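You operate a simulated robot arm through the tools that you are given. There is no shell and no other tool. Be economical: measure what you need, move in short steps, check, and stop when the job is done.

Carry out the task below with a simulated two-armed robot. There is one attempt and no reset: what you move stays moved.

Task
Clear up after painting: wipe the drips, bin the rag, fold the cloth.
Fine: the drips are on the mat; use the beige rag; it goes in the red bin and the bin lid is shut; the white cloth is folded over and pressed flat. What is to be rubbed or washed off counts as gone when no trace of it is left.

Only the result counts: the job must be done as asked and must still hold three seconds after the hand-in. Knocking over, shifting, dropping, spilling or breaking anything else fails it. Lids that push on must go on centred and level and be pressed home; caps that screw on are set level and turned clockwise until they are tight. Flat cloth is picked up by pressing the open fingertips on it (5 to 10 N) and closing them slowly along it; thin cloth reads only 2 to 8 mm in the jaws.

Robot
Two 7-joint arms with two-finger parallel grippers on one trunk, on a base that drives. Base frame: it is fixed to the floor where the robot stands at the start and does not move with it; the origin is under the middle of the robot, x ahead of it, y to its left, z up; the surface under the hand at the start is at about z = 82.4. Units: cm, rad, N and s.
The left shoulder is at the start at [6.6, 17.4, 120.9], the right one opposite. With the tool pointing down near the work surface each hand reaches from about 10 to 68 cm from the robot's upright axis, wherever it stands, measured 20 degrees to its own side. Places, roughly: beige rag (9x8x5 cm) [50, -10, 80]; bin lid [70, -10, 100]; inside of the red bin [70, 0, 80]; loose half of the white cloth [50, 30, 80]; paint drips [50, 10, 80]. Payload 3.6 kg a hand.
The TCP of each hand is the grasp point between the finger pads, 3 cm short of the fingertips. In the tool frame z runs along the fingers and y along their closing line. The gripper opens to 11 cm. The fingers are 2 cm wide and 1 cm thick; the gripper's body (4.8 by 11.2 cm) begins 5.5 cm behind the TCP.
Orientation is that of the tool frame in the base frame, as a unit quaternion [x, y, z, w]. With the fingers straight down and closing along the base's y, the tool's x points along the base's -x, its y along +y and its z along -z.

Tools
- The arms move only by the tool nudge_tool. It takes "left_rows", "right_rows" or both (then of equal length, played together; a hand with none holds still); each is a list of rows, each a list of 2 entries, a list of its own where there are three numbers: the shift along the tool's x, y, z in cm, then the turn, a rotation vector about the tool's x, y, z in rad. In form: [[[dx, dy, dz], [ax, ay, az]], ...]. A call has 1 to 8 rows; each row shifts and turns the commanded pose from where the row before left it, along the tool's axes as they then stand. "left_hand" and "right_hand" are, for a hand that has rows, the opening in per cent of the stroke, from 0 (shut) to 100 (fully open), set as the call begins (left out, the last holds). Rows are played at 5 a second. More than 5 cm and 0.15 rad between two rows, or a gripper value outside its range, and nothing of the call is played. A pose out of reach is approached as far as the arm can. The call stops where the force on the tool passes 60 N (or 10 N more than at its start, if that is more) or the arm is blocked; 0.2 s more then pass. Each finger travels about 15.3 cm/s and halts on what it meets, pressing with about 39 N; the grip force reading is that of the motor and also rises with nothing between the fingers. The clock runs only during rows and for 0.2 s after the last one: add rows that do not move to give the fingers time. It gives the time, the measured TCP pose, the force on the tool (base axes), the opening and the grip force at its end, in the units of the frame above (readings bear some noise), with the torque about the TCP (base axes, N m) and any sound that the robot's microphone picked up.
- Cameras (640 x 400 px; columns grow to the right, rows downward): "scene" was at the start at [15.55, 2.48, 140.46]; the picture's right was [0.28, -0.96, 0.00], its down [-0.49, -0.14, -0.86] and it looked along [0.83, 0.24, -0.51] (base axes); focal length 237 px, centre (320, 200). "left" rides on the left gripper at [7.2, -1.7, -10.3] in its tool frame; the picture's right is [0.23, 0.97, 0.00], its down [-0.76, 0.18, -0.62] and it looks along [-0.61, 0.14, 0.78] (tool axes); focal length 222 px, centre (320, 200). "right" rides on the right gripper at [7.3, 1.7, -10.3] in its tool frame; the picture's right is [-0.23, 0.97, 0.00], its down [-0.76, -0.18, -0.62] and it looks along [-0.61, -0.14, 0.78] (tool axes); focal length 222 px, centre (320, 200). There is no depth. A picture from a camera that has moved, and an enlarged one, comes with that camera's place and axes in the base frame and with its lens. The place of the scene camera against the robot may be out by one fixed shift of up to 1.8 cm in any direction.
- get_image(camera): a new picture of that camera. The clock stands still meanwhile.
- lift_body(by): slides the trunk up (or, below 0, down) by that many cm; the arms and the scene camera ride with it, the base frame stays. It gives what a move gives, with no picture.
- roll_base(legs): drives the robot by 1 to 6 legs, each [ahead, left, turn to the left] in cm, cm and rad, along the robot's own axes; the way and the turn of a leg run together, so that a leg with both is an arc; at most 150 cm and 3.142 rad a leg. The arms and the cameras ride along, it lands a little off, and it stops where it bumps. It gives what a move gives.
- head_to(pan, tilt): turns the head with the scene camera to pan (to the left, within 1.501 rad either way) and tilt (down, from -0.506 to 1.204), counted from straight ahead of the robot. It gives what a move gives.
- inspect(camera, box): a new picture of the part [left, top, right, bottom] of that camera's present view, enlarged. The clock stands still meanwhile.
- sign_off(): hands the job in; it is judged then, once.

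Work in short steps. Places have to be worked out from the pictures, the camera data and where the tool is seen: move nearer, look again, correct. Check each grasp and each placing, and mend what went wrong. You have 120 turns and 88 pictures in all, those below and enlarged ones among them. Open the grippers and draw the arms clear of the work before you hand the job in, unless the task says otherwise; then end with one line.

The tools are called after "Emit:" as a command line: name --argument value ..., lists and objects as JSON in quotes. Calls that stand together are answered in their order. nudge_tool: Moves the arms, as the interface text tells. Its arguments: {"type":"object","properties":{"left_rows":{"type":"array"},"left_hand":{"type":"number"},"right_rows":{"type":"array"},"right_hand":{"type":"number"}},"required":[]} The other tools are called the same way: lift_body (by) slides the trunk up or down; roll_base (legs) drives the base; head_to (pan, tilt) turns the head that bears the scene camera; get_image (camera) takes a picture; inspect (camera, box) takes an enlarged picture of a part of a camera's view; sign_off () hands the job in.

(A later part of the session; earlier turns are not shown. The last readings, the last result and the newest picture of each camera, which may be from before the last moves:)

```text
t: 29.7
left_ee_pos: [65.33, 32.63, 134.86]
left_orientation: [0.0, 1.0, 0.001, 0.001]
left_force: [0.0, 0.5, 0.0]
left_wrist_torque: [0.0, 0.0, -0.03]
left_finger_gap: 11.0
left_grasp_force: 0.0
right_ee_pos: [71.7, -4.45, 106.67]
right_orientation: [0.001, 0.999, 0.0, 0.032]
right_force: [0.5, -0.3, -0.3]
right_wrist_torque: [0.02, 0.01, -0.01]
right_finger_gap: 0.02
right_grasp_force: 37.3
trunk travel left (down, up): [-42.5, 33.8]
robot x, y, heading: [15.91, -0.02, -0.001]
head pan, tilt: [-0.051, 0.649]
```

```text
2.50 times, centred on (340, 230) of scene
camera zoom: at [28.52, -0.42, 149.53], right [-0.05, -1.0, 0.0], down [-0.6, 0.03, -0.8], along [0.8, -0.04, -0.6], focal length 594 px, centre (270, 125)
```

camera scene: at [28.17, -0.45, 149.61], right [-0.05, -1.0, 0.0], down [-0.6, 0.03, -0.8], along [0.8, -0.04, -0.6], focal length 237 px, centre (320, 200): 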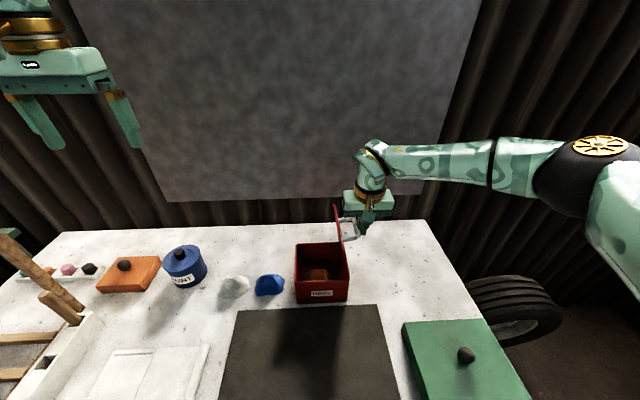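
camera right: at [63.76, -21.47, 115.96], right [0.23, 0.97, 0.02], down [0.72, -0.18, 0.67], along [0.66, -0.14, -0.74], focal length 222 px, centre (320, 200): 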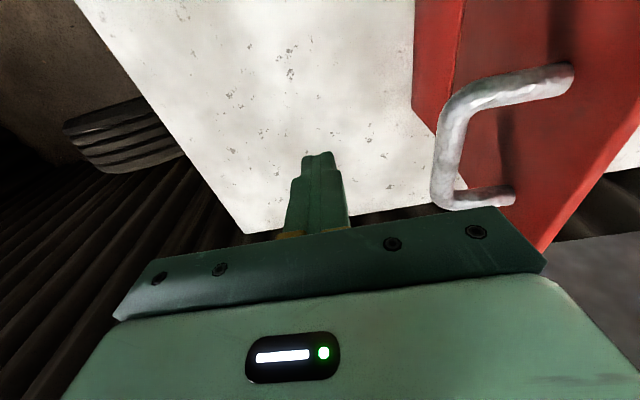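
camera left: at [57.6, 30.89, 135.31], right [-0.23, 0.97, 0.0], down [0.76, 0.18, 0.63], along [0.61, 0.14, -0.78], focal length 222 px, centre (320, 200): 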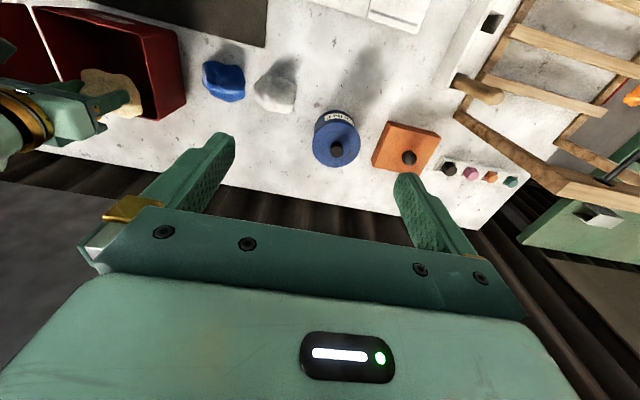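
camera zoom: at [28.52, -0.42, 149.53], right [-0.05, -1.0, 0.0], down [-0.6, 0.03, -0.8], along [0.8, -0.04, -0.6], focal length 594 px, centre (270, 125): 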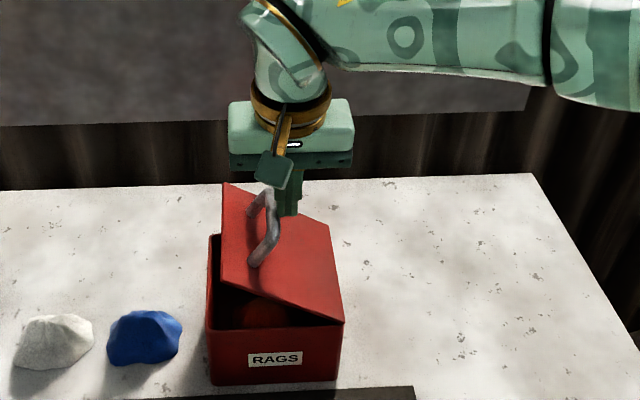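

The lid is about 60° past vertical. I'll lift above the bar, then press it down and follow its arc until shut.

Emit:
nudge_tool --right_rows '[[[0, 0, -2.5], [0, 0, 0]], [[0, 3, 0], [0, 0, 0]], [[0, 0.5, 1.5], [0, 0, 0]], [[0, 0.5, 1.5], [0, 0, 0]], [[0, 0.6, 1.5], [0, 0, 0]], [[0, 0.6, 1.5], [0, 0, 0]], [[0, 0.5, 1], [0, 0, 0]]]'

Emit:
inspect --camera "scene" --box '[240, 150, 440, 310]'

```text
t: 31.3
left_ee_pos: [65.12, 32.56, 134.91]
left_orientation: [0.0, 1.0, 0.001, 0.001]
left_force: [-0.1, -0.6, -0.1]
left_wrist_torque: [-0.02, -0.01, -0.06]
left_finger_gap: 11.02
left_grasp_force: 0.1
right_ee_pos: [71.99, 1.27, 102.07]
right_orientation: [0.001, 1.0, 0.0, 0.031]
right_force: [0.5, 0.1, 0.6]
right_wrist_torque: [-0.04, 0.0, 0.01]
right_finger_gap: 0.0
right_grasp_force: 37.4
trunk travel left (down, up): [-42.5, 33.8]
robot x, y, heading: [16.01, -0.26, 0.005]
head pan, tilt: [-0.051, 0.649]
```

```text
2.50 times, centred on (340, 230) of scene
camera zoom: at [28.53, -0.42, 149.53], right [-0.05, -1.0, 0.0], down [-0.6, 0.03, -0.8], along [0.8, -0.04, -0.61], focal length 594 px, centre (270, 125)
```

zoom: 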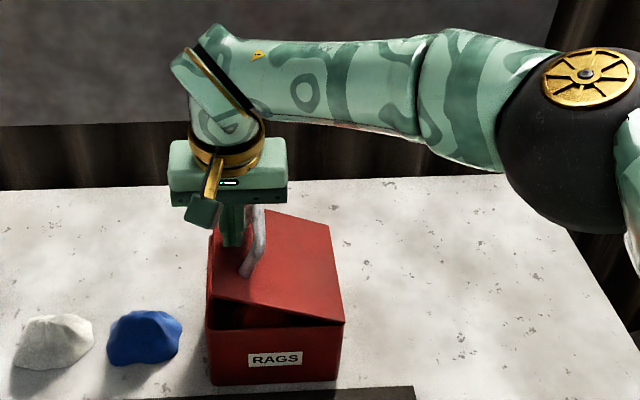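

The tip landed on the lid beside the bar. I'll raise it, move back over the bar and press down from there.

Emit:
nudge_tool --right_rows '[[[0, 0, -4], [0, 0, 0]], [[0, -0.9, 0], [0, 0, 0]], [[0, 0, 1], [0, 0, 0]], [[0, 0.3, 1], [0, 0, 0]], [[0, 0.4, 1], [0, 0, 0]], [[0, 0.4, 1], [0, 0, 0]], [[0, 0.4, 0.8], [0, 0, 0]]]'

Emit:
inspect --camera "scene" --box '[240, 150, 440, 310]'

Emit:
get_image --camera "right"

```text
t: 32.9
left_ee_pos: [65.17, 32.59, 134.95]
left_orientation: [-0.001, 1.0, -0.001, 0.001]
left_force: [0.2, 0.4, 0.2]
left_wrist_torque: [-0.01, 0.0, -0.02]
left_finger_gap: 10.98
left_grasp_force: 0.1
right_ee_pos: [72.12, 1.99, 101.35]
right_orientation: [0.0, 0.999, 0.001, 0.032]
right_force: [0.4, 0.0, 0.2]
right_wrist_torque: [-0.04, -0.01, 0.0]
right_finger_gap: 0.0
right_grasp_force: 37.7
trunk travel left (down, up): [-42.5, 33.8]
robot x, y, heading: [16.03, 0.11, -0.0]
head pan, tilt: [-0.051, 0.649]
```

```text
2.50 times, centred on (340, 230) of scene
camera zoom: at [28.53, -0.44, 149.53], right [-0.05, -1.0, 0.0], down [-0.6, 0.03, -0.8], along [0.8, -0.04, -0.61], focal length 594 px, centre (270, 125)
```

zoom: 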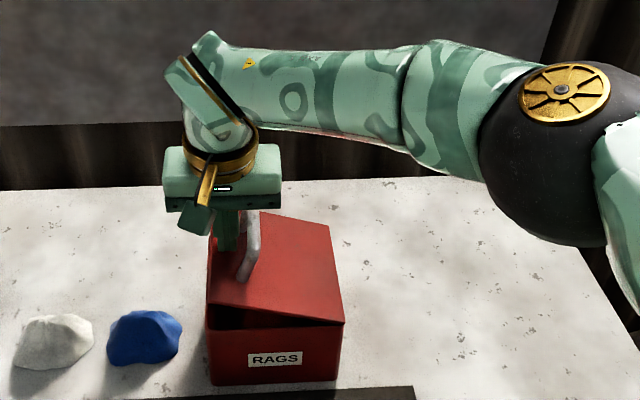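

```text
53 pictures are left
camera right: at [64.22, 3.52, 111.23], right [0.23, 0.97, 0.02], down [0.72, -0.18, 0.67], along [0.66, -0.14, -0.74], focal length 222 px, centre (320, 200)
```

right: 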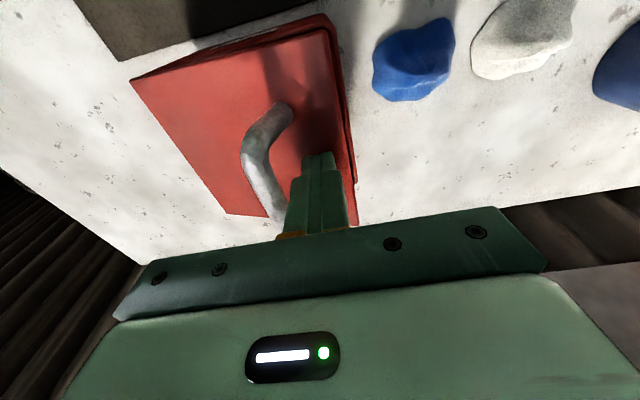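

The finger is on the lid face between the bar and the free edge, which is a good place to press. I'll press down in small steps and drift slightly +y.

Emit:
nudge_tool --right_rows '[[[0, 0.2, 0.8], [0, 0, 0]], [[0, 0.2, 0.8], [0, 0, 0]], [[0, 0.2, 0.8], [0, 0, 0]], [[0, 0.1, 0.6], [0, 0, 0]]]'

Emit:
inspect --camera "scene" --box '[240, 150, 440, 310]'

```text
t: 33.9
left_ee_pos: [65.09, 32.66, 135.0]
left_orientation: [-0.001, 1.0, 0.0, 0.001]
left_force: [-0.8, 0.2, 0.0]
left_wrist_torque: [0.01, 0.0, -0.02]
left_finger_gap: 11.02
left_grasp_force: 0.2
right_ee_pos: [72.26, 2.67, 98.28]
right_orientation: [0.001, 1.0, 0.0, 0.031]
right_force: [-0.3, 1.5, 0.0]
right_wrist_torque: [-0.01, -0.02, -0.01]
right_finger_gap: 0.0
right_grasp_force: 37.8
trunk travel left (down, up): [-42.5, 33.8]
robot x, y, heading: [16.49, 0.07, -0.0]
head pan, tilt: [-0.051, 0.649]
```

```text
2.50 times, centred on (340, 230) of scene
camera zoom: at [28.5, -0.41, 149.53], right [-0.05, -1.0, 0.0], down [-0.6, 0.03, -0.8], along [0.8, -0.04, -0.6], focal length 594 px, centre (270, 125)
```

zoom: 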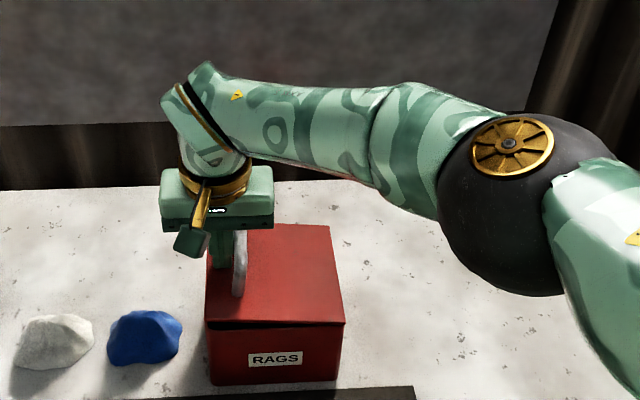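

The lid is almost shut, with a thin gap left. I'll press on in smaller steps until it meets resistance.

Emit:
nudge_tool --right_rows '[[[0, 0, 0.4], [0, 0, 0]], [[0, 0, 0.4], [0, 0, 0]], [[0, 0, 0.3], [0, 0, 0]]]'

Emit:
nudge_tool --right_rows '[[[0, 0, 0.3], [0, 0, 0]], [[0, 0, 0], [0, 0, 0]]]'

Emit:
inspect --camera "scene" --box '[270, 200, 390, 310]'

```text
t: 34.7
left_ee_pos: [64.99, 33.01, 134.94]
left_orientation: [0.0, 1.0, -0.001, 0.001]
left_force: [0.2, -0.2, 0.3]
left_wrist_torque: [0.01, 0.03, 0.02]
left_finger_gap: 10.99
left_grasp_force: 0.1
right_ee_pos: [72.26, 3.0, 97.43]
right_orientation: [-0.001, 0.999, 0.001, 0.032]
right_force: [-1.4, 15.1, 5.5]
right_wrist_torque: [-0.2, 0.0, -0.03]
right_finger_gap: 0.0
right_grasp_force: 37.8
trunk travel left (down, up): [-42.5, 33.8]
robot x, y, heading: [16.13, 0.08, 0.004]
head pan, tilt: [-0.051, 0.649]
```

```text
t: 35.3
left_ee_pos: [65.13, 33.13, 134.78]
left_orientation: [-0.002, 1.0, -0.002, 0.001]
left_force: [0.5, 0.5, 0.0]
left_wrist_torque: [0.02, 0.01, -0.01]
left_finger_gap: 10.99
left_grasp_force: 0.0
right_ee_pos: [72.3, 3.14, 97.15]
right_orientation: [-0.001, 1.0, 0.0, 0.032]
right_force: [0.2, 25.4, 6.2]
right_wrist_torque: [-0.3, 0.03, -0.05]
right_finger_gap: 0.0
right_grasp_force: 37.7
trunk travel left (down, up): [-42.5, 33.8]
robot x, y, heading: [16.08, -0.6, -0.0]
head pan, tilt: [-0.051, 0.649]
```

```text
3.64 times, centred on (330, 255) of scene
camera zoom: at [28.43, -0.01, 149.54], right [-0.05, -1.0, 0.0], down [-0.6, 0.03, -0.8], along [0.8, -0.04, -0.6], focal length 863 px, centre (284, 0)
```

zoom: 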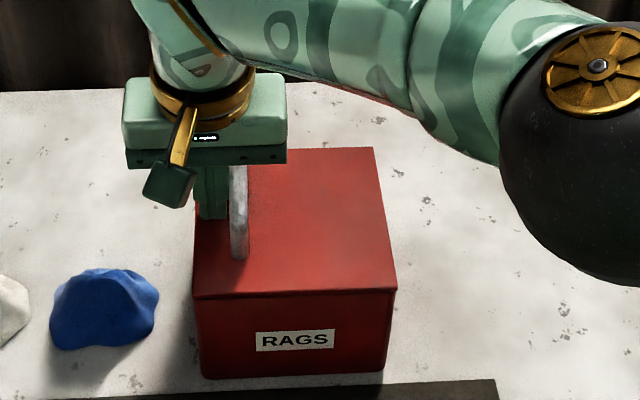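

The lid looks shut, but the bar is pushing sideways on the finger. I'll back out upward and give it a final straight press on top of the bar.

Emit:
nudge_tool --right_rows '[[[0, 0.3, -1], [0, 0, 0]], [[0, 0, -3], [0, 0, 0]], [[0, 0, -3], [0, 0, 0]], [[0, -2.3, 0], [0, 0, 0]], [[0, 0, 2], [0, 0, 0]]]'

Emit:
inspect --camera "scene" --box '[270, 200, 390, 310]'

Emit:
get_image --camera "right"

```text
t: 36.5
left_ee_pos: [65.18, 32.75, 134.86]
left_orientation: [-0.002, 1.0, -0.001, 0.0]
left_force: [0.7, 0.2, 1.0]
left_wrist_torque: [-0.03, 0.02, 0.02]
left_finger_gap: 11.02
left_grasp_force: 0.1
right_ee_pos: [72.1, 0.58, 101.88]
right_orientation: [0.001, 1.0, 0.001, 0.031]
right_force: [0.0, -0.6, 0.6]
right_wrist_torque: [0.0, -0.02, -0.02]
right_finger_gap: 0.0
right_grasp_force: 37.4
trunk travel left (down, up): [-42.5, 33.8]
robot x, y, heading: [16.29, -0.17, -0.005]
head pan, tilt: [-0.051, 0.649]
```

```text
3.64 times, centred on (330, 255) of scene
camera zoom: at [28.54, -0.34, 149.52], right [-0.05, -1.0, 0.0], down [-0.6, 0.03, -0.8], along [0.8, -0.04, -0.61], focal length 863 px, centre (284, 0)
```

zoom: 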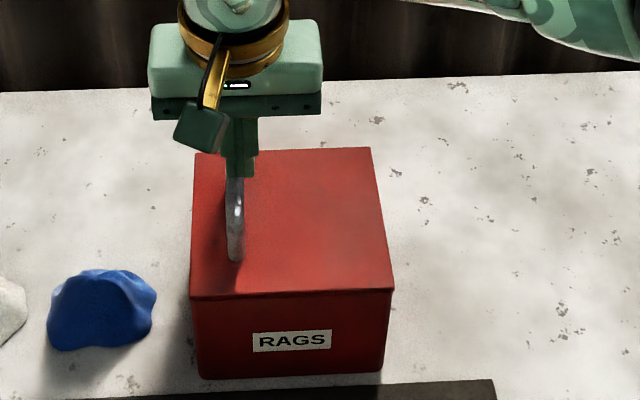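

```text
49 pictures are left
camera right: at [64.19, 2.2, 111.85], right [0.23, 0.97, 0.01], down [0.72, -0.18, 0.67], along [0.66, -0.14, -0.74], focal length 222 px, centre (320, 200)
```

right: 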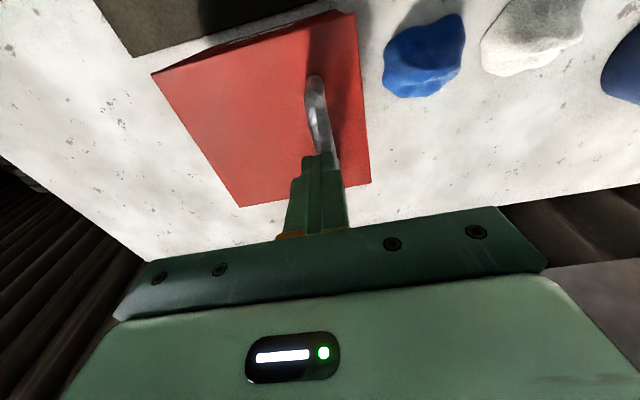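

The lid looks flush. The finger is above the bar, so I'll shift +0.5 and press straight down to make sure.

Emit:
nudge_tool --right_rows '[[[0, 0.5, 0.3], [0, 0, 0]], [[0, 0, 0.4], [0, 0, 0]], [[0, 0, 0.3], [0, 0, 0]], [[0, 0, 0], [0, 0, 0]]]'

Emit:
nudge_tool --right_rows '[[[0, 0, 0.3], [0, 0, 0]], [[0, 0, 0.2], [0, 0, 0]], [[0, 0, 0], [0, 0, 0]]]'

```text
t: 37.5
left_ee_pos: [64.8, 32.69, 135.13]
left_orientation: [-0.001, 1.0, 0.0, 0.002]
left_force: [-0.1, -0.3, 0.1]
left_wrist_torque: [-0.01, -0.02, 0.01]
left_finger_gap: 10.99
left_grasp_force: 0.0
right_ee_pos: [72.03, 1.04, 101.54]
right_orientation: [0.001, 0.999, 0.002, 0.036]
right_force: [3.2, 0.1, 39.7]
right_wrist_torque: [0.02, 0.21, -0.09]
right_finger_gap: 0.0
right_grasp_force: 37.5
trunk travel left (down, up): [-42.5, 33.8]
robot x, y, heading: [15.88, 0.01, -0.001]
head pan, tilt: [-0.051, 0.649]
```

```text
t: 38.0
left_ee_pos: [64.81, 32.53, 135.11]
left_orientation: [0.0, 1.0, 0.0, 0.002]
left_force: [-0.1, 0.3, 0.3]
left_wrist_torque: [-0.01, 0.02, -0.01]
left_finger_gap: 10.99
left_grasp_force: 0.0
right_ee_pos: [72.12, 1.14, 101.44]
right_orientation: [0.004, 0.999, 0.004, 0.038]
right_force: [-11.8, -1.4, 30.8]
right_wrist_torque: [-0.11, 0.59, -0.22]
right_finger_gap: 0.0
right_grasp_force: 37.8
trunk travel left (down, up): [-42.5, 33.8]
robot x, y, heading: [16.1, 0.0, -0.002]
head pan, tilt: [-0.051, 0.649]
stopped in row 2 (right hand): the force on the tool passed its limit at 62 N (the readings are from after the stop); the commanded pose is now the measured one
```

The lid is solid under about 60 N, so it is fully shut. I'll withdraw the right hand upward and check.

Emit:
nudge_tool --right_rows '[[[0, 0, -4], [0, 0, 0]], [[0, 0, -4], [0, 0, 0]], [[0, 0, -4], [0, 0, 0]], [[3, -4, 0], [0, 0, 0]], [[3, -4, 0], [0, 0, 0]], [[3, -4, 0], [0, 0, 0]], [[3, -4, 0], [0, 0, 0]], [[3, -4, 0], [0, 0, 0]]]'

Emit:
head_to --pan 0.25 --tilt 0.65

Emit:
get_image --camera "scene"

```text
t: 39.9
left_ee_pos: [65.16, 32.51, 135.05]
left_orientation: [-0.002, 1.0, 0.001, 0.001]
left_force: [0.1, 0.1, 0.3]
left_wrist_torque: [0.01, 0.01, 0.0]
left_finger_gap: 11.02
left_grasp_force: 0.0
right_ee_pos: [56.54, -18.83, 112.2]
right_orientation: [0.002, 0.999, 0.003, 0.037]
right_force: [-0.6, -0.9, -0.1]
right_wrist_torque: [0.02, 0.01, -0.02]
right_finger_gap: 0.0
right_grasp_force: 37.8
trunk travel left (down, up): [-42.5, 33.8]
robot x, y, heading: [15.87, -0.28, 0.003]
head pan, tilt: [-0.051, 0.649]
```

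```text
t: 40.6
left_ee_pos: [65.22, 32.63, 134.94]
left_orientation: [-0.002, 1.0, 0.0, 0.001]
left_force: [-0.1, 1.1, -0.1]
left_wrist_torque: [0.01, -0.02, -0.01]
left_finger_gap: 11.03
left_grasp_force: 0.1
right_ee_pos: [56.72, -18.72, 112.02]
right_orientation: [0.002, 0.999, 0.001, 0.036]
right_force: [-0.6, 0.1, -1.5]
right_wrist_torque: [-0.01, 0.01, -0.03]
right_finger_gap: 0.0
right_grasp_force: 37.6
trunk travel left (down, up): [-42.5, 33.8]
robot x, y, heading: [15.85, 0.02, 0.001]
head pan, tilt: [0.25, 0.649]
```

```text
48 pictures are left
camera scene: at [28.27, 2.11, 149.53], right [0.25, -0.97, 0.0], down [-0.59, -0.15, -0.8], along [0.77, 0.2, -0.6], focal length 237 px, centre (320, 200)
```

scene: 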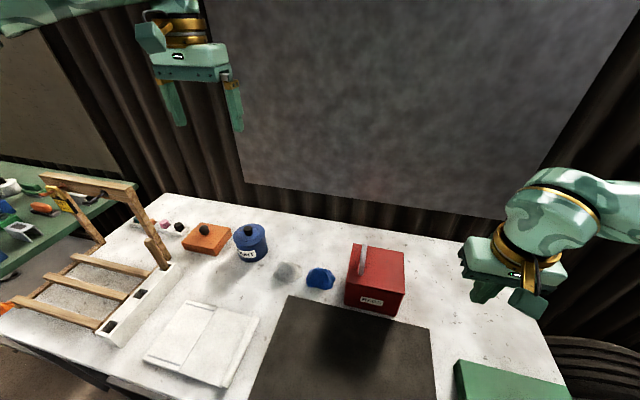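

The bin is shut and stands where it was. Next is the cloth: I'll lower the trunk to its starting height and drive back and to the left so the left hand can reach.

Emit:
roll_base --legs '[[-15, 0, 0], [0, 12, 0]]'

Emit:
lift_body --by -10

Emit:
head_to --pan 0.45 --tilt 0.75

Emit:
get_image --camera "scene"

Emit:
get_image --camera "left"

```text
t: 42.9
left_ee_pos: [50.28, 44.59, 134.97]
left_orientation: [0.0, 1.0, 0.0, -0.001]
left_force: [0.8, 0.6, -1.0]
left_wrist_torque: [-0.02, 0.06, -0.01]
left_finger_gap: 11.0
left_grasp_force: 0.0
right_ee_pos: [41.69, -6.79, 112.04]
right_orientation: [0.002, 0.999, 0.002, 0.037]
right_force: [-0.2, 0.6, 0.0]
right_wrist_torque: [-0.05, -0.01, 0.01]
right_finger_gap: 0.0
right_grasp_force: 37.8
trunk travel left (down, up): [-42.5, 33.8]
robot x, y, heading: [1.19, 11.7, -0.002]
head pan, tilt: [0.25, 0.649]
```

```text
t: 44.2
left_ee_pos: [50.2, 44.55, 124.99]
left_orientation: [0.0, 1.0, 0.0, 0.001]
left_force: [-0.9, -0.1, -0.1]
left_wrist_torque: [-0.02, -0.01, 0.01]
left_finger_gap: 10.98
left_grasp_force: 0.0
right_ee_pos: [41.51, -6.7, 102.08]
right_orientation: [0.002, 0.999, 0.001, 0.038]
right_force: [-0.1, -0.3, 0.0]
right_wrist_torque: [-0.01, -0.01, -0.03]
right_finger_gap: 0.0
right_grasp_force: 37.5
trunk travel left (down, up): [-32.5, 43.8]
robot x, y, heading: [1.22, 12.36, -0.008]
head pan, tilt: [0.25, 0.649]
```

```text
t: 44.9
left_ee_pos: [50.24, 44.62, 124.83]
left_orientation: [0.0, 1.0, 0.0, 0.002]
left_force: [0.9, -0.2, 0.0]
left_wrist_torque: [0.02, 0.0, -0.03]
left_finger_gap: 10.98
left_grasp_force: 0.1
right_ee_pos: [41.56, -6.7, 102.04]
right_orientation: [0.002, 0.999, 0.002, 0.037]
right_force: [-0.9, -0.6, 0.7]
right_wrist_torque: [-0.02, -0.03, 0.02]
right_finger_gap: 0.02
right_grasp_force: 37.4
trunk travel left (down, up): [-32.5, 43.8]
robot x, y, heading: [1.08, 12.27, 0.004]
head pan, tilt: [0.45, 0.75]
```

```text
47 pictures are left
camera scene: at [15.44, 15.58, 138.55], right [0.43, -0.9, 0.0], down [-0.61, -0.3, -0.73], along [0.66, 0.32, -0.68], focal length 237 px, centre (320, 200)
```

scene: 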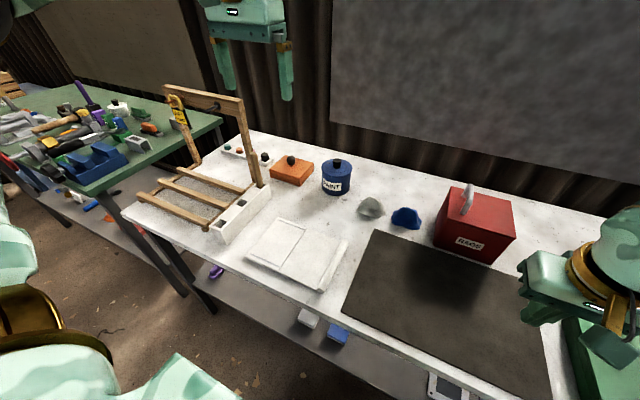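

```text
46 pictures are left
camera left: at [42.95, 42.81, 135.16], right [-0.23, 0.97, 0.0], down [0.76, 0.18, 0.62], along [0.61, 0.14, -0.78], focal length 222 px, centre (320, 200)
```

left: 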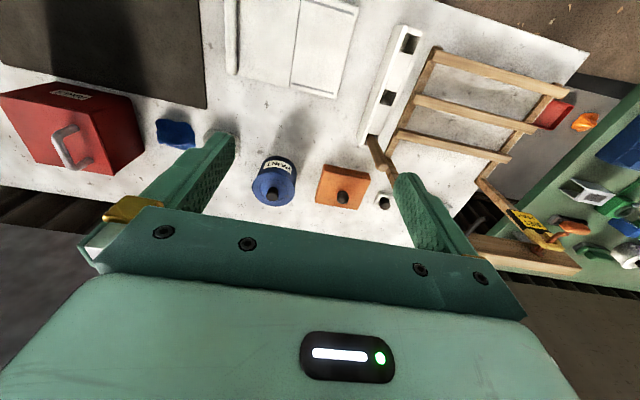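

I'll bring the left hand near the cloth's lip, to about (44, 30, 105), for a close look.

Emit:
nudge_tool --left_rows '[[[1.2, -2.9, 3.8], [0, 0, 0]], [[1.2, -2.9, 3.8], [0, 0, 0]], [[1.2, -2.9, 3.8], [0, 0, 0]], [[1.2, -2.9, 3.8], [0, 0, 0]], [[1.2, -2.9, 3.8], [0, 0, 0]]]' --left_hand 60

Emit:
get_image --camera "left"

Emit:
inspect --camera "scene" --box '[220, 190, 380, 310]'

```text
t: 46.1
left_ee_pos: [44.13, 29.92, 106.05]
left_orientation: [-0.001, 1.0, 0.0, 0.0]
left_force: [0.0, 0.1, -0.5]
left_wrist_torque: [0.0, 0.03, -0.02]
left_finger_gap: 6.6
left_grasp_force: 0.0
right_ee_pos: [41.72, -6.79, 102.04]
right_orientation: [0.002, 0.999, 0.002, 0.035]
right_force: [0.6, 0.2, -1.2]
right_wrist_torque: [0.0, 0.01, 0.0]
right_finger_gap: 0.01
right_grasp_force: 37.3
trunk travel left (down, up): [-32.5, 43.8]
robot x, y, heading: [1.38, 11.9, 0.002]
head pan, tilt: [0.45, 0.75]
```

```text
45 pictures are left
camera left: at [36.85, 28.14, 116.23], right [-0.23, 0.97, 0.0], down [0.76, 0.18, 0.62], along [0.61, 0.14, -0.78], focal length 222 px, centre (320, 200)
```

left: 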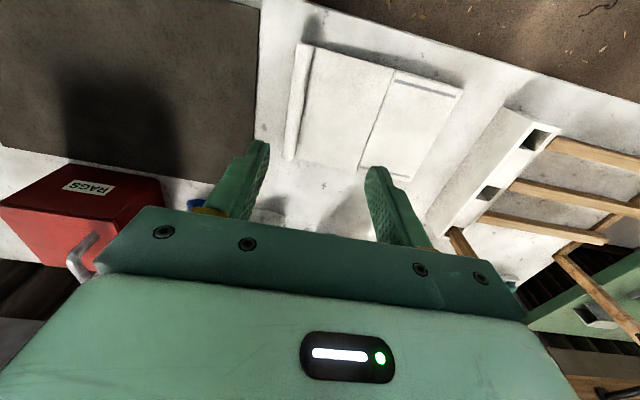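

```text
3.33 times, centred on (300, 250) of scene
camera zoom: at [15.48, 15.51, 138.55], right [0.43, -0.9, 0.0], down [-0.61, -0.3, -0.73], along [0.66, 0.32, -0.68], focal length 791 px, centre (387, 33)
```

zoom: 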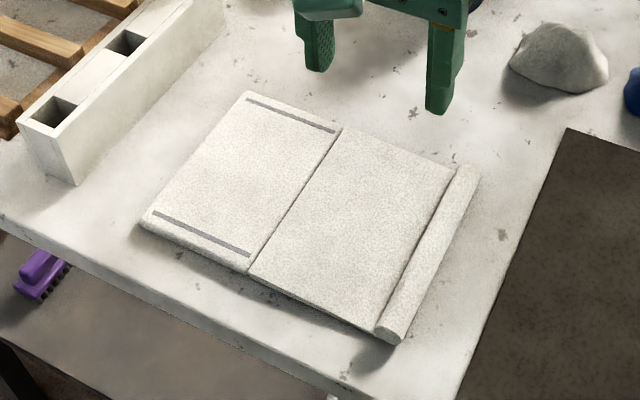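

The lip is a rolled edge along x 39.6–54.6 at y≈27.0. I'll go down over its middle with the fingers about 3.5 cm apart, straddling it.

Emit:
nudge_tool --left_rows '[[[-1, -1, 4], [0, 0, 0]], [[-1, -1, 4], [0, 0, 0]], [[-1, -0.9, 4], [0, 0, 0]], [[0, 0, 3], [0, 0, 0]], [[0, 0, 2.5], [0, 0, 0]]]' --left_hand 33

Emit:
get_image --camera "left"

Emit:
inspect --camera "scene" --box '[220, 190, 380, 310]'

```text
t: 47.3
left_ee_pos: [47.26, 27.15, 88.45]
left_orientation: [0.0, 1.0, -0.001, 0.001]
left_force: [-0.5, 0.0, -0.1]
left_wrist_torque: [-0.01, 0.01, 0.0]
left_finger_gap: 3.62
left_grasp_force: 0.0
right_ee_pos: [41.7, -6.81, 102.04]
right_orientation: [0.002, 0.999, 0.002, 0.036]
right_force: [0.2, 0.3, -0.1]
right_wrist_torque: [0.03, -0.01, -0.02]
right_finger_gap: 0.01
right_grasp_force: 37.6
trunk travel left (down, up): [-32.5, 43.8]
robot x, y, heading: [1.02, 11.65, -0.001]
head pan, tilt: [0.45, 0.75]
```

```text
43 pictures are left
camera left: at [39.95, 25.35, 98.68], right [-0.23, 0.97, 0.0], down [0.76, 0.18, 0.62], along [0.61, 0.14, -0.78], focal length 222 px, centre (320, 200)
```

left: 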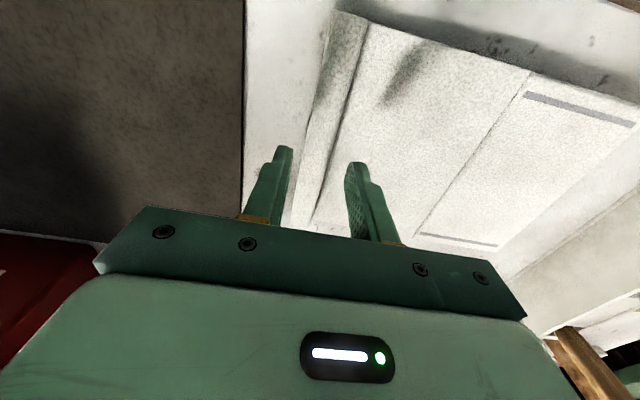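

```text
3.33 times, centred on (300, 250) of scene
camera zoom: at [15.46, 15.58, 138.55], right [0.43, -0.9, 0.0], down [-0.61, -0.3, -0.73], along [0.66, 0.32, -0.68], focal length 791 px, centre (387, 33)
```

zoom: 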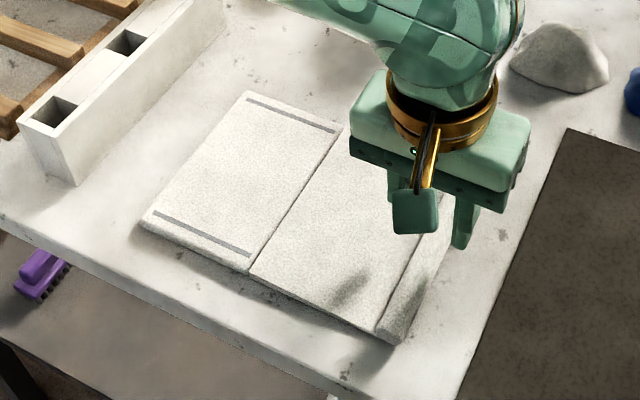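

The roll is about 2.5 cm wide, centred near y 27.3. I'll open a little more, centre on it and lower until there is a light contact.

Emit:
nudge_tool --left_rows '[[[0, 0.2, 0], [0, 0, 0]], [[0, 0, 1.5], [0, 0, 0]], [[0, 0, 0.8], [0, 0, 0]]]' --left_hand 45

Emit:
nudge_tool --left_rows '[[[0, 0, 0.3], [0, 0, 0]], [[0, 0, 0], [0, 0, 0]]]'

```text
t: 48.1
left_ee_pos: [47.25, 27.31, 86.09]
left_orientation: [0.0, 1.0, 0.0, 0.001]
left_force: [-0.7, -0.4, 0.4]
left_wrist_torque: [-0.06, 0.0, 0.02]
left_finger_gap: 4.95
left_grasp_force: 0.1
right_ee_pos: [41.63, -6.77, 102.16]
right_orientation: [0.002, 0.999, 0.001, 0.037]
right_force: [-0.2, 0.7, -0.2]
right_wrist_torque: [0.02, 0.0, 0.0]
right_finger_gap: 0.0
right_grasp_force: 37.2
trunk travel left (down, up): [-32.5, 43.8]
robot x, y, heading: [1.24, 11.82, 0.0]
head pan, tilt: [0.45, 0.75]
```

```text
t: 48.7
left_ee_pos: [47.27, 27.31, 85.87]
left_orientation: [0.0, 1.0, 0.0, 0.001]
left_force: [-0.3, -0.1, -0.7]
left_wrist_torque: [-0.01, -0.05, -0.01]
left_finger_gap: 4.96
left_grasp_force: 0.0
right_ee_pos: [41.61, -6.69, 102.13]
right_orientation: [0.002, 0.999, 0.002, 0.037]
right_force: [0.1, -0.1, -0.5]
right_wrist_torque: [-0.01, -0.01, -0.02]
right_finger_gap: 0.0
right_grasp_force: 37.8
trunk travel left (down, up): [-32.5, 43.8]
robot x, y, heading: [0.94, 12.14, 0.006]
head pan, tilt: [0.45, 0.75]
```

Emit:
nudge_tool --left_rows '[[[0, 0, 0.2], [0, 0, 0]], [[0, 0, 0], [0, 0, 0]]]'

Emit:
inspect --camera "left" --box '[230, 80, 450, 250]'

```text
t: 49.3
left_ee_pos: [47.27, 27.46, 85.69]
left_orientation: [0.0, 1.0, 0.0, 0.001]
left_force: [0.4, -0.9, 0.5]
left_wrist_torque: [0.0, 0.0, 0.03]
left_finger_gap: 4.96
left_grasp_force: 0.0
right_ee_pos: [41.59, -6.74, 102.13]
right_orientation: [0.002, 0.999, 0.002, 0.037]
right_force: [0.3, -0.3, -1.2]
right_wrist_torque: [-0.01, -0.04, 0.02]
right_finger_gap: 0.01
right_grasp_force: 37.7
trunk travel left (down, up): [-32.5, 43.8]
robot x, y, heading: [1.3, 11.9, -0.001]
head pan, tilt: [0.45, 0.75]
```

```text
2.35 times, centred on (340, 165) of left
camera zoom: at [39.96, 25.57, 95.87], right [-0.23, 0.97, 0.0], down [0.76, 0.18, 0.62], along [0.61, 0.14, -0.78], focal length 523 px, centre (273, 282)
```

zoom: 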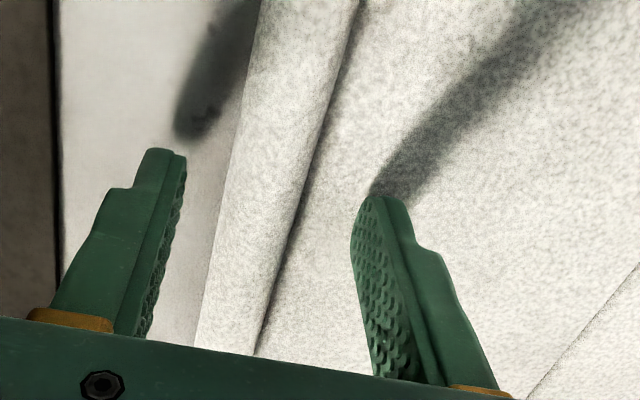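

The fingers straddle the roll and the inner tip is nearly on the cloth. I'll take one more small step to touch, then close slowly.

Emit:
nudge_tool --left_rows '[[[0, 0, 0.15], [0, 0, 0]], [[0, 0, 0], [0, 0, 0]]]'

Emit:
nudge_tool --left_rows '[[[0, 0, 0], [0, 0, 0]], [[0, 0, 0], [0, 0, 0]]]' --left_hand 30

Emit:
nudge_tool --left_rows '[[[0, 0, 0], [0, 0, 0]], [[0, 0, 0], [0, 0, 0]], [[0, 0, 0], [0, 0, 0]]]' --left_hand 15

Emit:
inspect --camera "left" --box '[230, 80, 450, 250]'

```text
t: 49.9
left_ee_pos: [47.16, 27.22, 85.59]
left_orientation: [0.0, 1.0, 0.001, 0.002]
left_force: [0.8, 0.7, 8.8]
left_wrist_torque: [0.29, -0.01, -0.02]
left_finger_gap: 4.98
left_grasp_force: 0.7
right_ee_pos: [41.53, -6.79, 102.03]
right_orientation: [0.002, 0.999, 0.0, 0.037]
right_force: [-0.1, -0.3, -0.1]
right_wrist_torque: [0.0, 0.0, -0.03]
right_finger_gap: 0.0
right_grasp_force: 38.2
trunk travel left (down, up): [-32.5, 43.8]
robot x, y, heading: [0.9, 11.94, -0.0]
head pan, tilt: [0.45, 0.75]
```

```text
t: 50.5
left_ee_pos: [47.17, 27.34, 85.6]
left_orientation: [-0.002, 1.0, 0.0, 0.001]
left_force: [2.4, 6.3, 14.3]
left_wrist_torque: [0.55, -0.05, -0.04]
left_finger_gap: 3.78
left_grasp_force: 5.0
right_ee_pos: [41.5, -6.69, 102.21]
right_orientation: [0.002, 0.999, 0.001, 0.037]
right_force: [0.4, -0.3, 0.2]
right_wrist_torque: [0.01, -0.04, 0.03]
right_finger_gap: 0.0
right_grasp_force: 37.5
trunk travel left (down, up): [-32.5, 43.8]
robot x, y, heading: [1.04, 12.03, -0.005]
head pan, tilt: [0.45, 0.75]
```

```text
t: 51.3
left_ee_pos: [47.1, 27.28, 85.5]
left_orientation: [0.001, 1.0, 0.0, 0.0]
left_force: [-2.0, -4.5, 6.4]
left_wrist_torque: [0.0, 0.07, 0.06]
left_finger_gap: 2.08
left_grasp_force: 3.9
right_ee_pos: [41.58, -6.74, 102.06]
right_orientation: [0.003, 0.999, 0.002, 0.036]
right_force: [-0.1, 0.4, 0.0]
right_wrist_torque: [0.0, 0.0, -0.01]
right_finger_gap: 0.0
right_grasp_force: 37.8
trunk travel left (down, up): [-32.5, 43.8]
robot x, y, heading: [0.62, 11.81, -0.001]
head pan, tilt: [0.45, 0.75]
```

```text
2.35 times, centred on (340, 165) of left
camera zoom: at [39.87, 25.49, 95.72], right [-0.23, 0.97, 0.0], down [0.76, 0.18, 0.62], along [0.61, 0.14, -0.78], focal length 523 px, centre (273, 282)
```

zoom: 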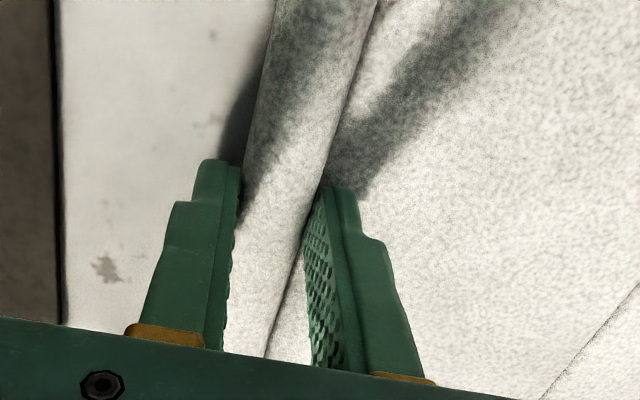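

The fingers are now touching both sides of the roll at a 2.1 cm gap. I'll close fully.

Emit:
nudge_tool --left_rows '[[[0, 0, 0], [0, 0, 0]], [[0, 0, 0], [0, 0, 0]], [[0, 0, 0], [0, 0, 0]]]' --left_hand 0

Emit:
inspect --camera "left" --box '[230, 80, 450, 250]'

Emit:
inspect --camera "scene" --box '[220, 190, 380, 310]'

```text
t: 52.1
left_ee_pos: [47.25, 27.35, 85.56]
left_orientation: [-0.001, 1.0, 0.001, 0.001]
left_force: [-1.0, 0.1, 3.9]
left_wrist_torque: [0.02, 0.05, 0.28]
left_finger_gap: 1.92
left_grasp_force: 39.5
right_ee_pos: [41.58, -6.76, 102.06]
right_orientation: [0.002, 0.999, 0.002, 0.036]
right_force: [0.0, -0.3, 0.0]
right_wrist_torque: [0.0, -0.01, 0.0]
right_finger_gap: 0.01
right_grasp_force: 38.0
trunk travel left (down, up): [-32.5, 43.8]
robot x, y, heading: [1.21, 11.94, 0.0]
head pan, tilt: [0.45, 0.75]
```

```text
2.35 times, centred on (340, 165) of left
camera zoom: at [39.92, 25.6, 95.71], right [-0.23, 0.97, 0.0], down [0.76, 0.18, 0.62], along [0.61, 0.14, -0.78], focal length 523 px, centre (273, 282)
```

zoom: 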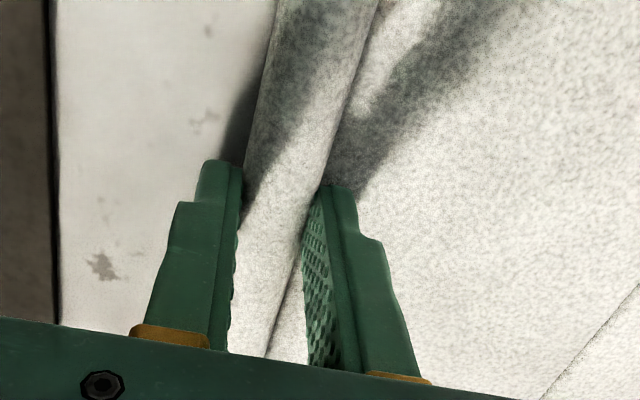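

```text
3.33 times, centred on (300, 250) of scene
camera zoom: at [15.38, 15.57, 138.56], right [0.43, -0.9, 0.0], down [-0.61, -0.3, -0.73], along [0.66, 0.32, -0.68], focal length 791 px, centre (387, 33)
```

zoom: 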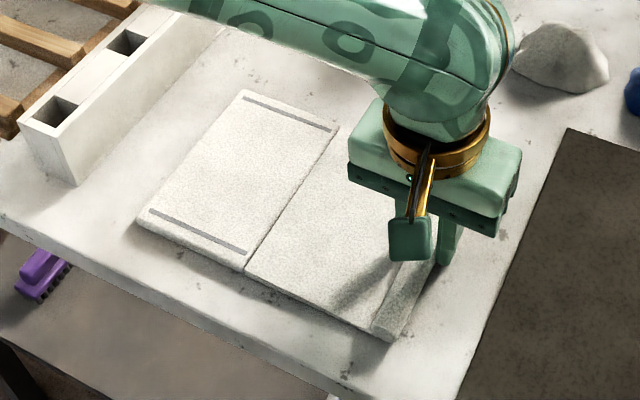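

The roll is firmly held (gap 1.9, 39 N). I'll begin the arc about the crease (y≈38.8, radius 11.5) through the first 30° and check forces.

Emit:
nudge_tool --left_rows '[[[0, 0.1, -1.5], [0, 0, 0]], [[0, 0.3, -1.48], [0, 0, 0]], [[0, 0.5, -1.43], [0, 0, 0]], [[0, 0.65, -1.34], [0, 0, 0]], [[0, 0, 0], [0, 0, 0]]]'

Emit:
inspect --camera "scene" --box '[220, 190, 380, 310]'

```text
t: 53.3
left_ee_pos: [47.21, 28.99, 91.26]
left_orientation: [0.0, 1.0, 0.001, 0.0]
left_force: [1.7, -0.5, -1.8]
left_wrist_torque: [-0.13, -0.15, -0.26]
left_finger_gap: 1.9
left_grasp_force: 39.4
right_ee_pos: [41.66, -6.76, 102.05]
right_orientation: [0.002, 0.999, 0.002, 0.036]
right_force: [1.2, 0.1, 0.6]
right_wrist_torque: [0.0, 0.0, 0.02]
right_finger_gap: 0.0
right_grasp_force: 37.1
trunk travel left (down, up): [-32.5, 43.8]
robot x, y, heading: [1.08, 12.31, 0.004]
head pan, tilt: [0.45, 0.75]
```

```text
3.33 times, centred on (300, 250) of scene
camera zoom: at [15.45, 15.57, 138.55], right [0.43, -0.9, 0.0], down [-0.61, -0.3, -0.73], along [0.66, 0.32, -0.68], focal length 791 px, centre (387, 33)
```

zoom: 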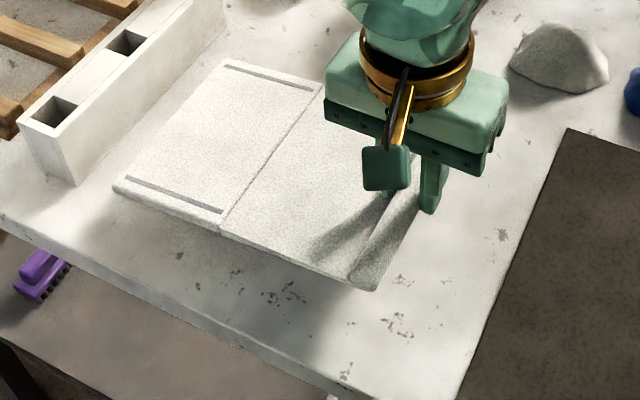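

The whole cloth came up flat, because the grip keeps the held half from rotating. I'll lay it back down along the same path, then turn the hand with the cloth about the crease.

Emit:
nudge_tool --left_rows '[[[0, -0.65, 1.34], [0, 0, 0]], [[0, -0.5, 1.43], [0, 0, 0]], [[0, -0.3, 1.48], [0, 0, 0]], [[0, -0.1, 1.45], [0, 0, 0]], [[0, 0, 0], [0, 0, 0]]]'

Emit:
inspect --camera "scene" --box '[220, 190, 380, 310]'

```text
t: 54.5
left_ee_pos: [47.16, 27.41, 85.55]
left_orientation: [0.0, 1.0, 0.001, 0.0]
left_force: [2.0, 2.2, 3.7]
left_wrist_torque: [0.52, -0.22, -0.25]
left_finger_gap: 1.93
left_grasp_force: 39.1
right_ee_pos: [41.75, -6.74, 102.12]
right_orientation: [0.001, 0.999, 0.002, 0.036]
right_force: [-0.7, -0.4, -0.1]
right_wrist_torque: [0.01, -0.01, 0.02]
right_finger_gap: 0.0
right_grasp_force: 37.9
trunk travel left (down, up): [-32.5, 43.8]
robot x, y, heading: [1.4, 12.09, 0.004]
head pan, tilt: [0.45, 0.75]
```

```text
3.33 times, centred on (300, 250) of scene
camera zoom: at [15.41, 15.58, 138.55], right [0.43, -0.9, 0.0], down [-0.61, -0.3, -0.73], along [0.66, 0.32, -0.68], focal length 791 px, centre (387, 33)
```

zoom: 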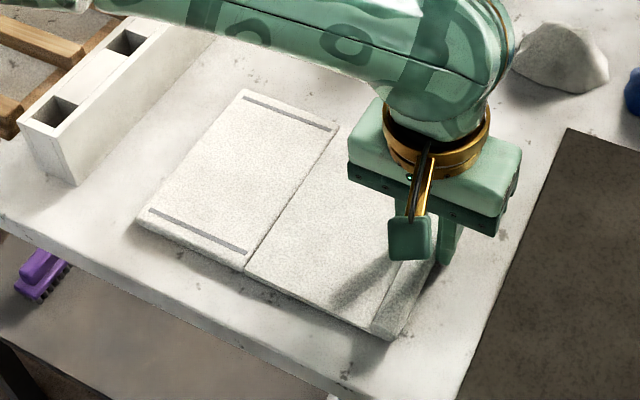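

The cloth is back as it was. Now I'll sweep the hand rigidly about the crease (y≈39.3) in 0.15 rad steps, starting with three.

Emit:
nudge_tool --left_rows '[[[0, 0.49, -1.75], [0.15, 0, 0]], [[0, 0.49, -1.75], [0.15, 0, 0]], [[0, 0.49, -1.75], [0.15, 0, 0]], [[0, 0, 0], [0, 0, 0]]]'

Emit:
inspect --camera "scene" --box '[220, 190, 380, 310]'

```text
t: 55.5
left_ee_pos: [47.27, 29.48, 90.49]
left_orientation: [0.0, 0.975, -0.224, 0.001]
left_force: [1.6, 0.7, -0.9]
left_wrist_torque: [0.1, 0.01, -0.14]
left_finger_gap: 1.92
left_grasp_force: 39.6
right_ee_pos: [41.67, -6.8, 102.04]
right_orientation: [0.001, 0.999, 0.002, 0.037]
right_force: [-0.3, 0.0, 0.7]
right_wrist_torque: [-0.01, 0.02, 0.04]
right_finger_gap: 0.01
right_grasp_force: 37.4
trunk travel left (down, up): [-32.5, 43.8]
robot x, y, heading: [0.74, 12.18, 0.002]
head pan, tilt: [0.45, 0.75]
```

```text
3.33 times, centred on (300, 250) of scene
camera zoom: at [15.45, 15.53, 138.55], right [0.43, -0.9, 0.0], down [-0.61, -0.3, -0.73], along [0.66, 0.32, -0.68], focal length 791 px, centre (387, 33)
```

zoom: 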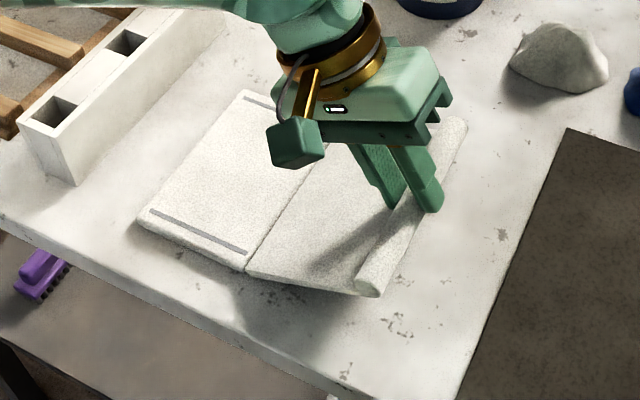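

That works: the flap tilts about the crease while the fixed half stays put. I'll continue.

Emit:
nudge_tool --left_rows '[[[0, 0.49, -1.75], [0.15, 0, 0]], [[0, 0.49, -1.75], [0.15, 0, 0]], [[0, 0.49, -1.75], [0.15, 0, 0]], [[0, 0.49, -1.75], [0.15, 0, 0]], [[0, 0, 0], [0, 0, 0]]]'

Emit:
get_image --camera "scene"

```text
t: 56.7
left_ee_pos: [47.22, 35.42, 94.65]
left_orientation: [0.001, 0.865, -0.501, 0.0]
left_force: [-0.9, 0.2, 0.0]
left_wrist_torque: [-0.02, 0.2, 0.09]
left_finger_gap: 1.9
left_grasp_force: 38.9
right_ee_pos: [41.67, -6.65, 102.17]
right_orientation: [0.001, 0.999, 0.001, 0.037]
right_force: [0.0, 0.5, -0.4]
right_wrist_torque: [0.04, -0.01, 0.01]
right_finger_gap: 0.0
right_grasp_force: 37.1
trunk travel left (down, up): [-32.5, 43.8]
robot x, y, heading: [1.33, 11.64, 0.006]
head pan, tilt: [0.45, 0.75]
```

```text
34 pictures are left
camera scene: at [15.43, 15.57, 138.55], right [0.43, -0.9, 0.0], down [-0.61, -0.3, -0.73], along [0.66, 0.32, -0.68], focal length 237 px, centre (320, 200)
```

scene: 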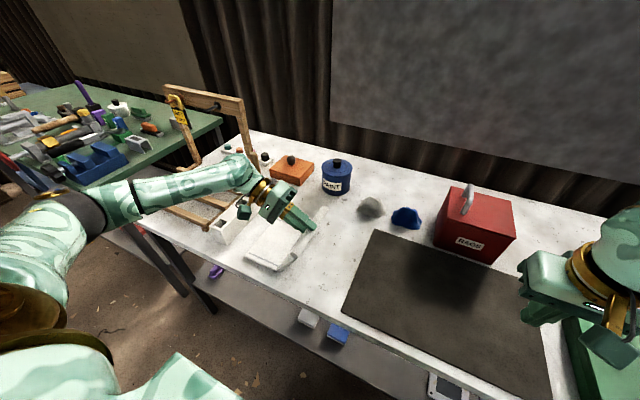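

The flap is at 60° and forces are low. I'll go two more steps and check the arm's clearance over the rack.

Emit:
nudge_tool --left_rows '[[[0, 0.49, -1.75], [0.15, 0, 0]], [[0, 0.49, -1.75], [0.15, 0, 0]], [[0, 0, 0], [0, 0, 0]]]'

Emit:
inspect --camera "scene" --box '[80, 80, 360, 300]'

```text
t: 57.5
left_ee_pos: [47.25, 39.03, 95.33]
left_orientation: [0.0, 0.781, -0.625, 0.001]
left_force: [0.7, -0.8, -1.8]
left_wrist_torque: [0.0, -0.23, -0.04]
left_finger_gap: 1.9
left_grasp_force: 39.1
right_ee_pos: [41.62, -6.82, 102.06]
right_orientation: [0.002, 0.999, 0.002, 0.038]
right_force: [0.0, 0.5, 0.0]
right_wrist_torque: [0.0, -0.01, 0.03]
right_finger_gap: 0.02
right_grasp_force: 37.7
trunk travel left (down, up): [-32.5, 43.8]
robot x, y, heading: [1.09, 12.16, 0.003]
head pan, tilt: [0.45, 0.75]
```

```text
1.82 times, centred on (220, 190) of scene
camera zoom: at [15.42, 15.6, 138.55], right [0.43, -0.9, 0.0], down [-0.61, -0.3, -0.73], along [0.66, 0.32, -0.68], focal length 432 px, centre (502, 218)
```

zoom: 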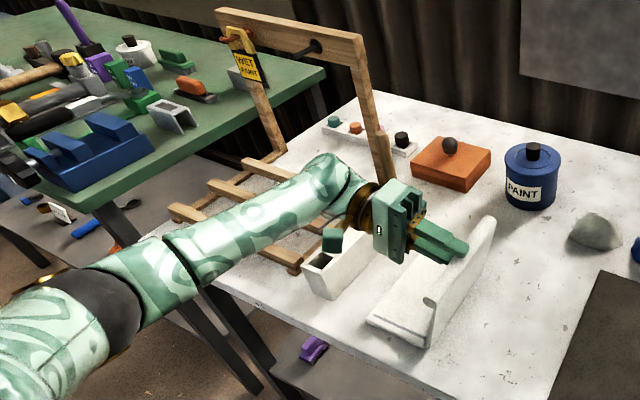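

The flap is at 77° with clearance still fine. I'll go on to about 95°.

Emit:
nudge_tool --left_rows '[[[0, 0.49, -1.75], [0.15, 0, 0]], [[0, 0.49, -1.75], [0.15, 0, 0]], [[0, 0, 0], [0, 0, 0]]]'

Emit:
inspect --camera "scene" --box '[80, 80, 360, 300]'

```text
t: 58.3
left_ee_pos: [49.6, 40.9, 94.53]
left_orientation: [-0.001, -0.683, 0.731, -0.013]
left_force: [-3.7, 5.1, 57.9]
left_wrist_torque: [-0.96, 0.96, -0.09]
left_finger_gap: 1.96
left_grasp_force: 39.0
left hand out of reach, approached as far as the arm can: row 2
right_ee_pos: [41.11, -7.01, 102.38]
right_orientation: [0.001, 0.999, 0.004, 0.039]
right_force: [0.3, -1.2, -0.1]
right_wrist_torque: [-0.02, 0.0, 0.04]
right_finger_gap: 0.0
right_grasp_force: 37.7
trunk travel left (down, up): [-32.5, 43.8]
robot x, y, heading: [0.95, 12.24, -0.001]
head pan, tilt: [0.45, 0.75]
```

```text
1.82 times, centred on (220, 190) of scene
camera zoom: at [14.7, 15.38, 138.73], right [0.44, -0.9, 0.0], down [-0.61, -0.3, -0.73], along [0.66, 0.32, -0.68], focal length 432 px, centre (502, 218)
```

zoom: 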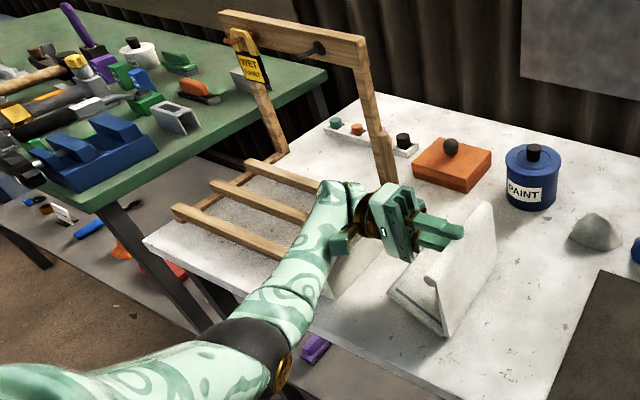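

The last step reached the arm's limit: it swung into another posture and something is pressing up at 58 N. I'll undo that step straight away.

Emit:
nudge_tool --left_rows '[[[0, -0.22, 1.8], [-0.15, 0, 0]], [[0, 0, 0], [0, 0, 0]]]'

Emit:
get_image --camera "scene"

Emit:
get_image --camera "left"

```text
t: 58.8
left_ee_pos: [50.07, 39.29, 94.87]
left_orientation: [0.002, 0.723, -0.69, 0.009]
left_force: [-3.1, 0.0, 25.7]
left_wrist_torque: [-0.49, 0.71, -0.32]
left_finger_gap: 1.98
left_grasp_force: 38.5
right_ee_pos: [41.51, -6.78, 102.11]
right_orientation: [0.002, 0.999, 0.001, 0.036]
right_force: [0.6, 0.3, 0.6]
right_wrist_torque: [-0.02, 0.0, 0.02]
right_finger_gap: 0.01
right_grasp_force: 38.3
trunk travel left (down, up): [-32.5, 43.8]
robot x, y, heading: [0.73, 11.95, -0.002]
head pan, tilt: [0.45, 0.75]
stopped in row 2 (left hand): the force on the tool passed its limit at 70 N (the readings are from after the stop); the commanded pose is now the measured one
```

```text
31 pictures are left
camera scene: at [15.29, 15.55, 138.5], right [0.44, -0.9, 0.0], down [-0.61, -0.3, -0.73], along [0.66, 0.32, -0.68], focal length 237 px, centre (320, 200)
```

scene: 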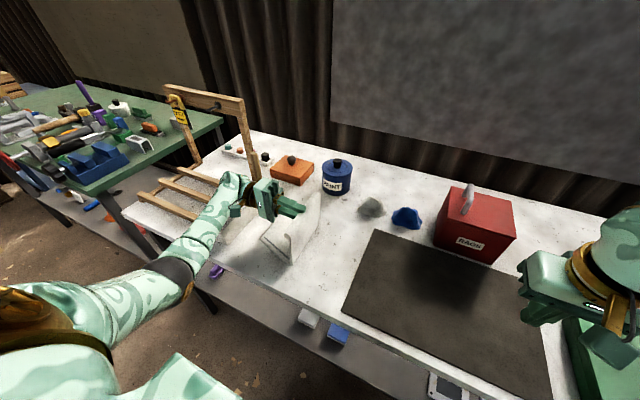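

```text
30 pictures are left
camera left: at [42.67, 49.42, 96.75], right [-0.21, 0.04, -0.98], down [0.76, 0.64, -0.14], along [0.62, -0.77, -0.17], focal length 222 px, centre (320, 200)
```

left: 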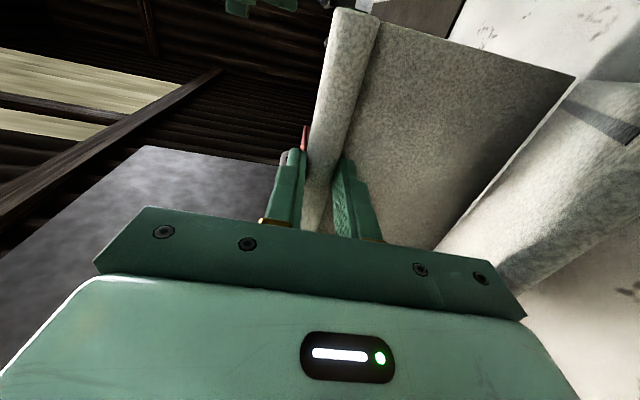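

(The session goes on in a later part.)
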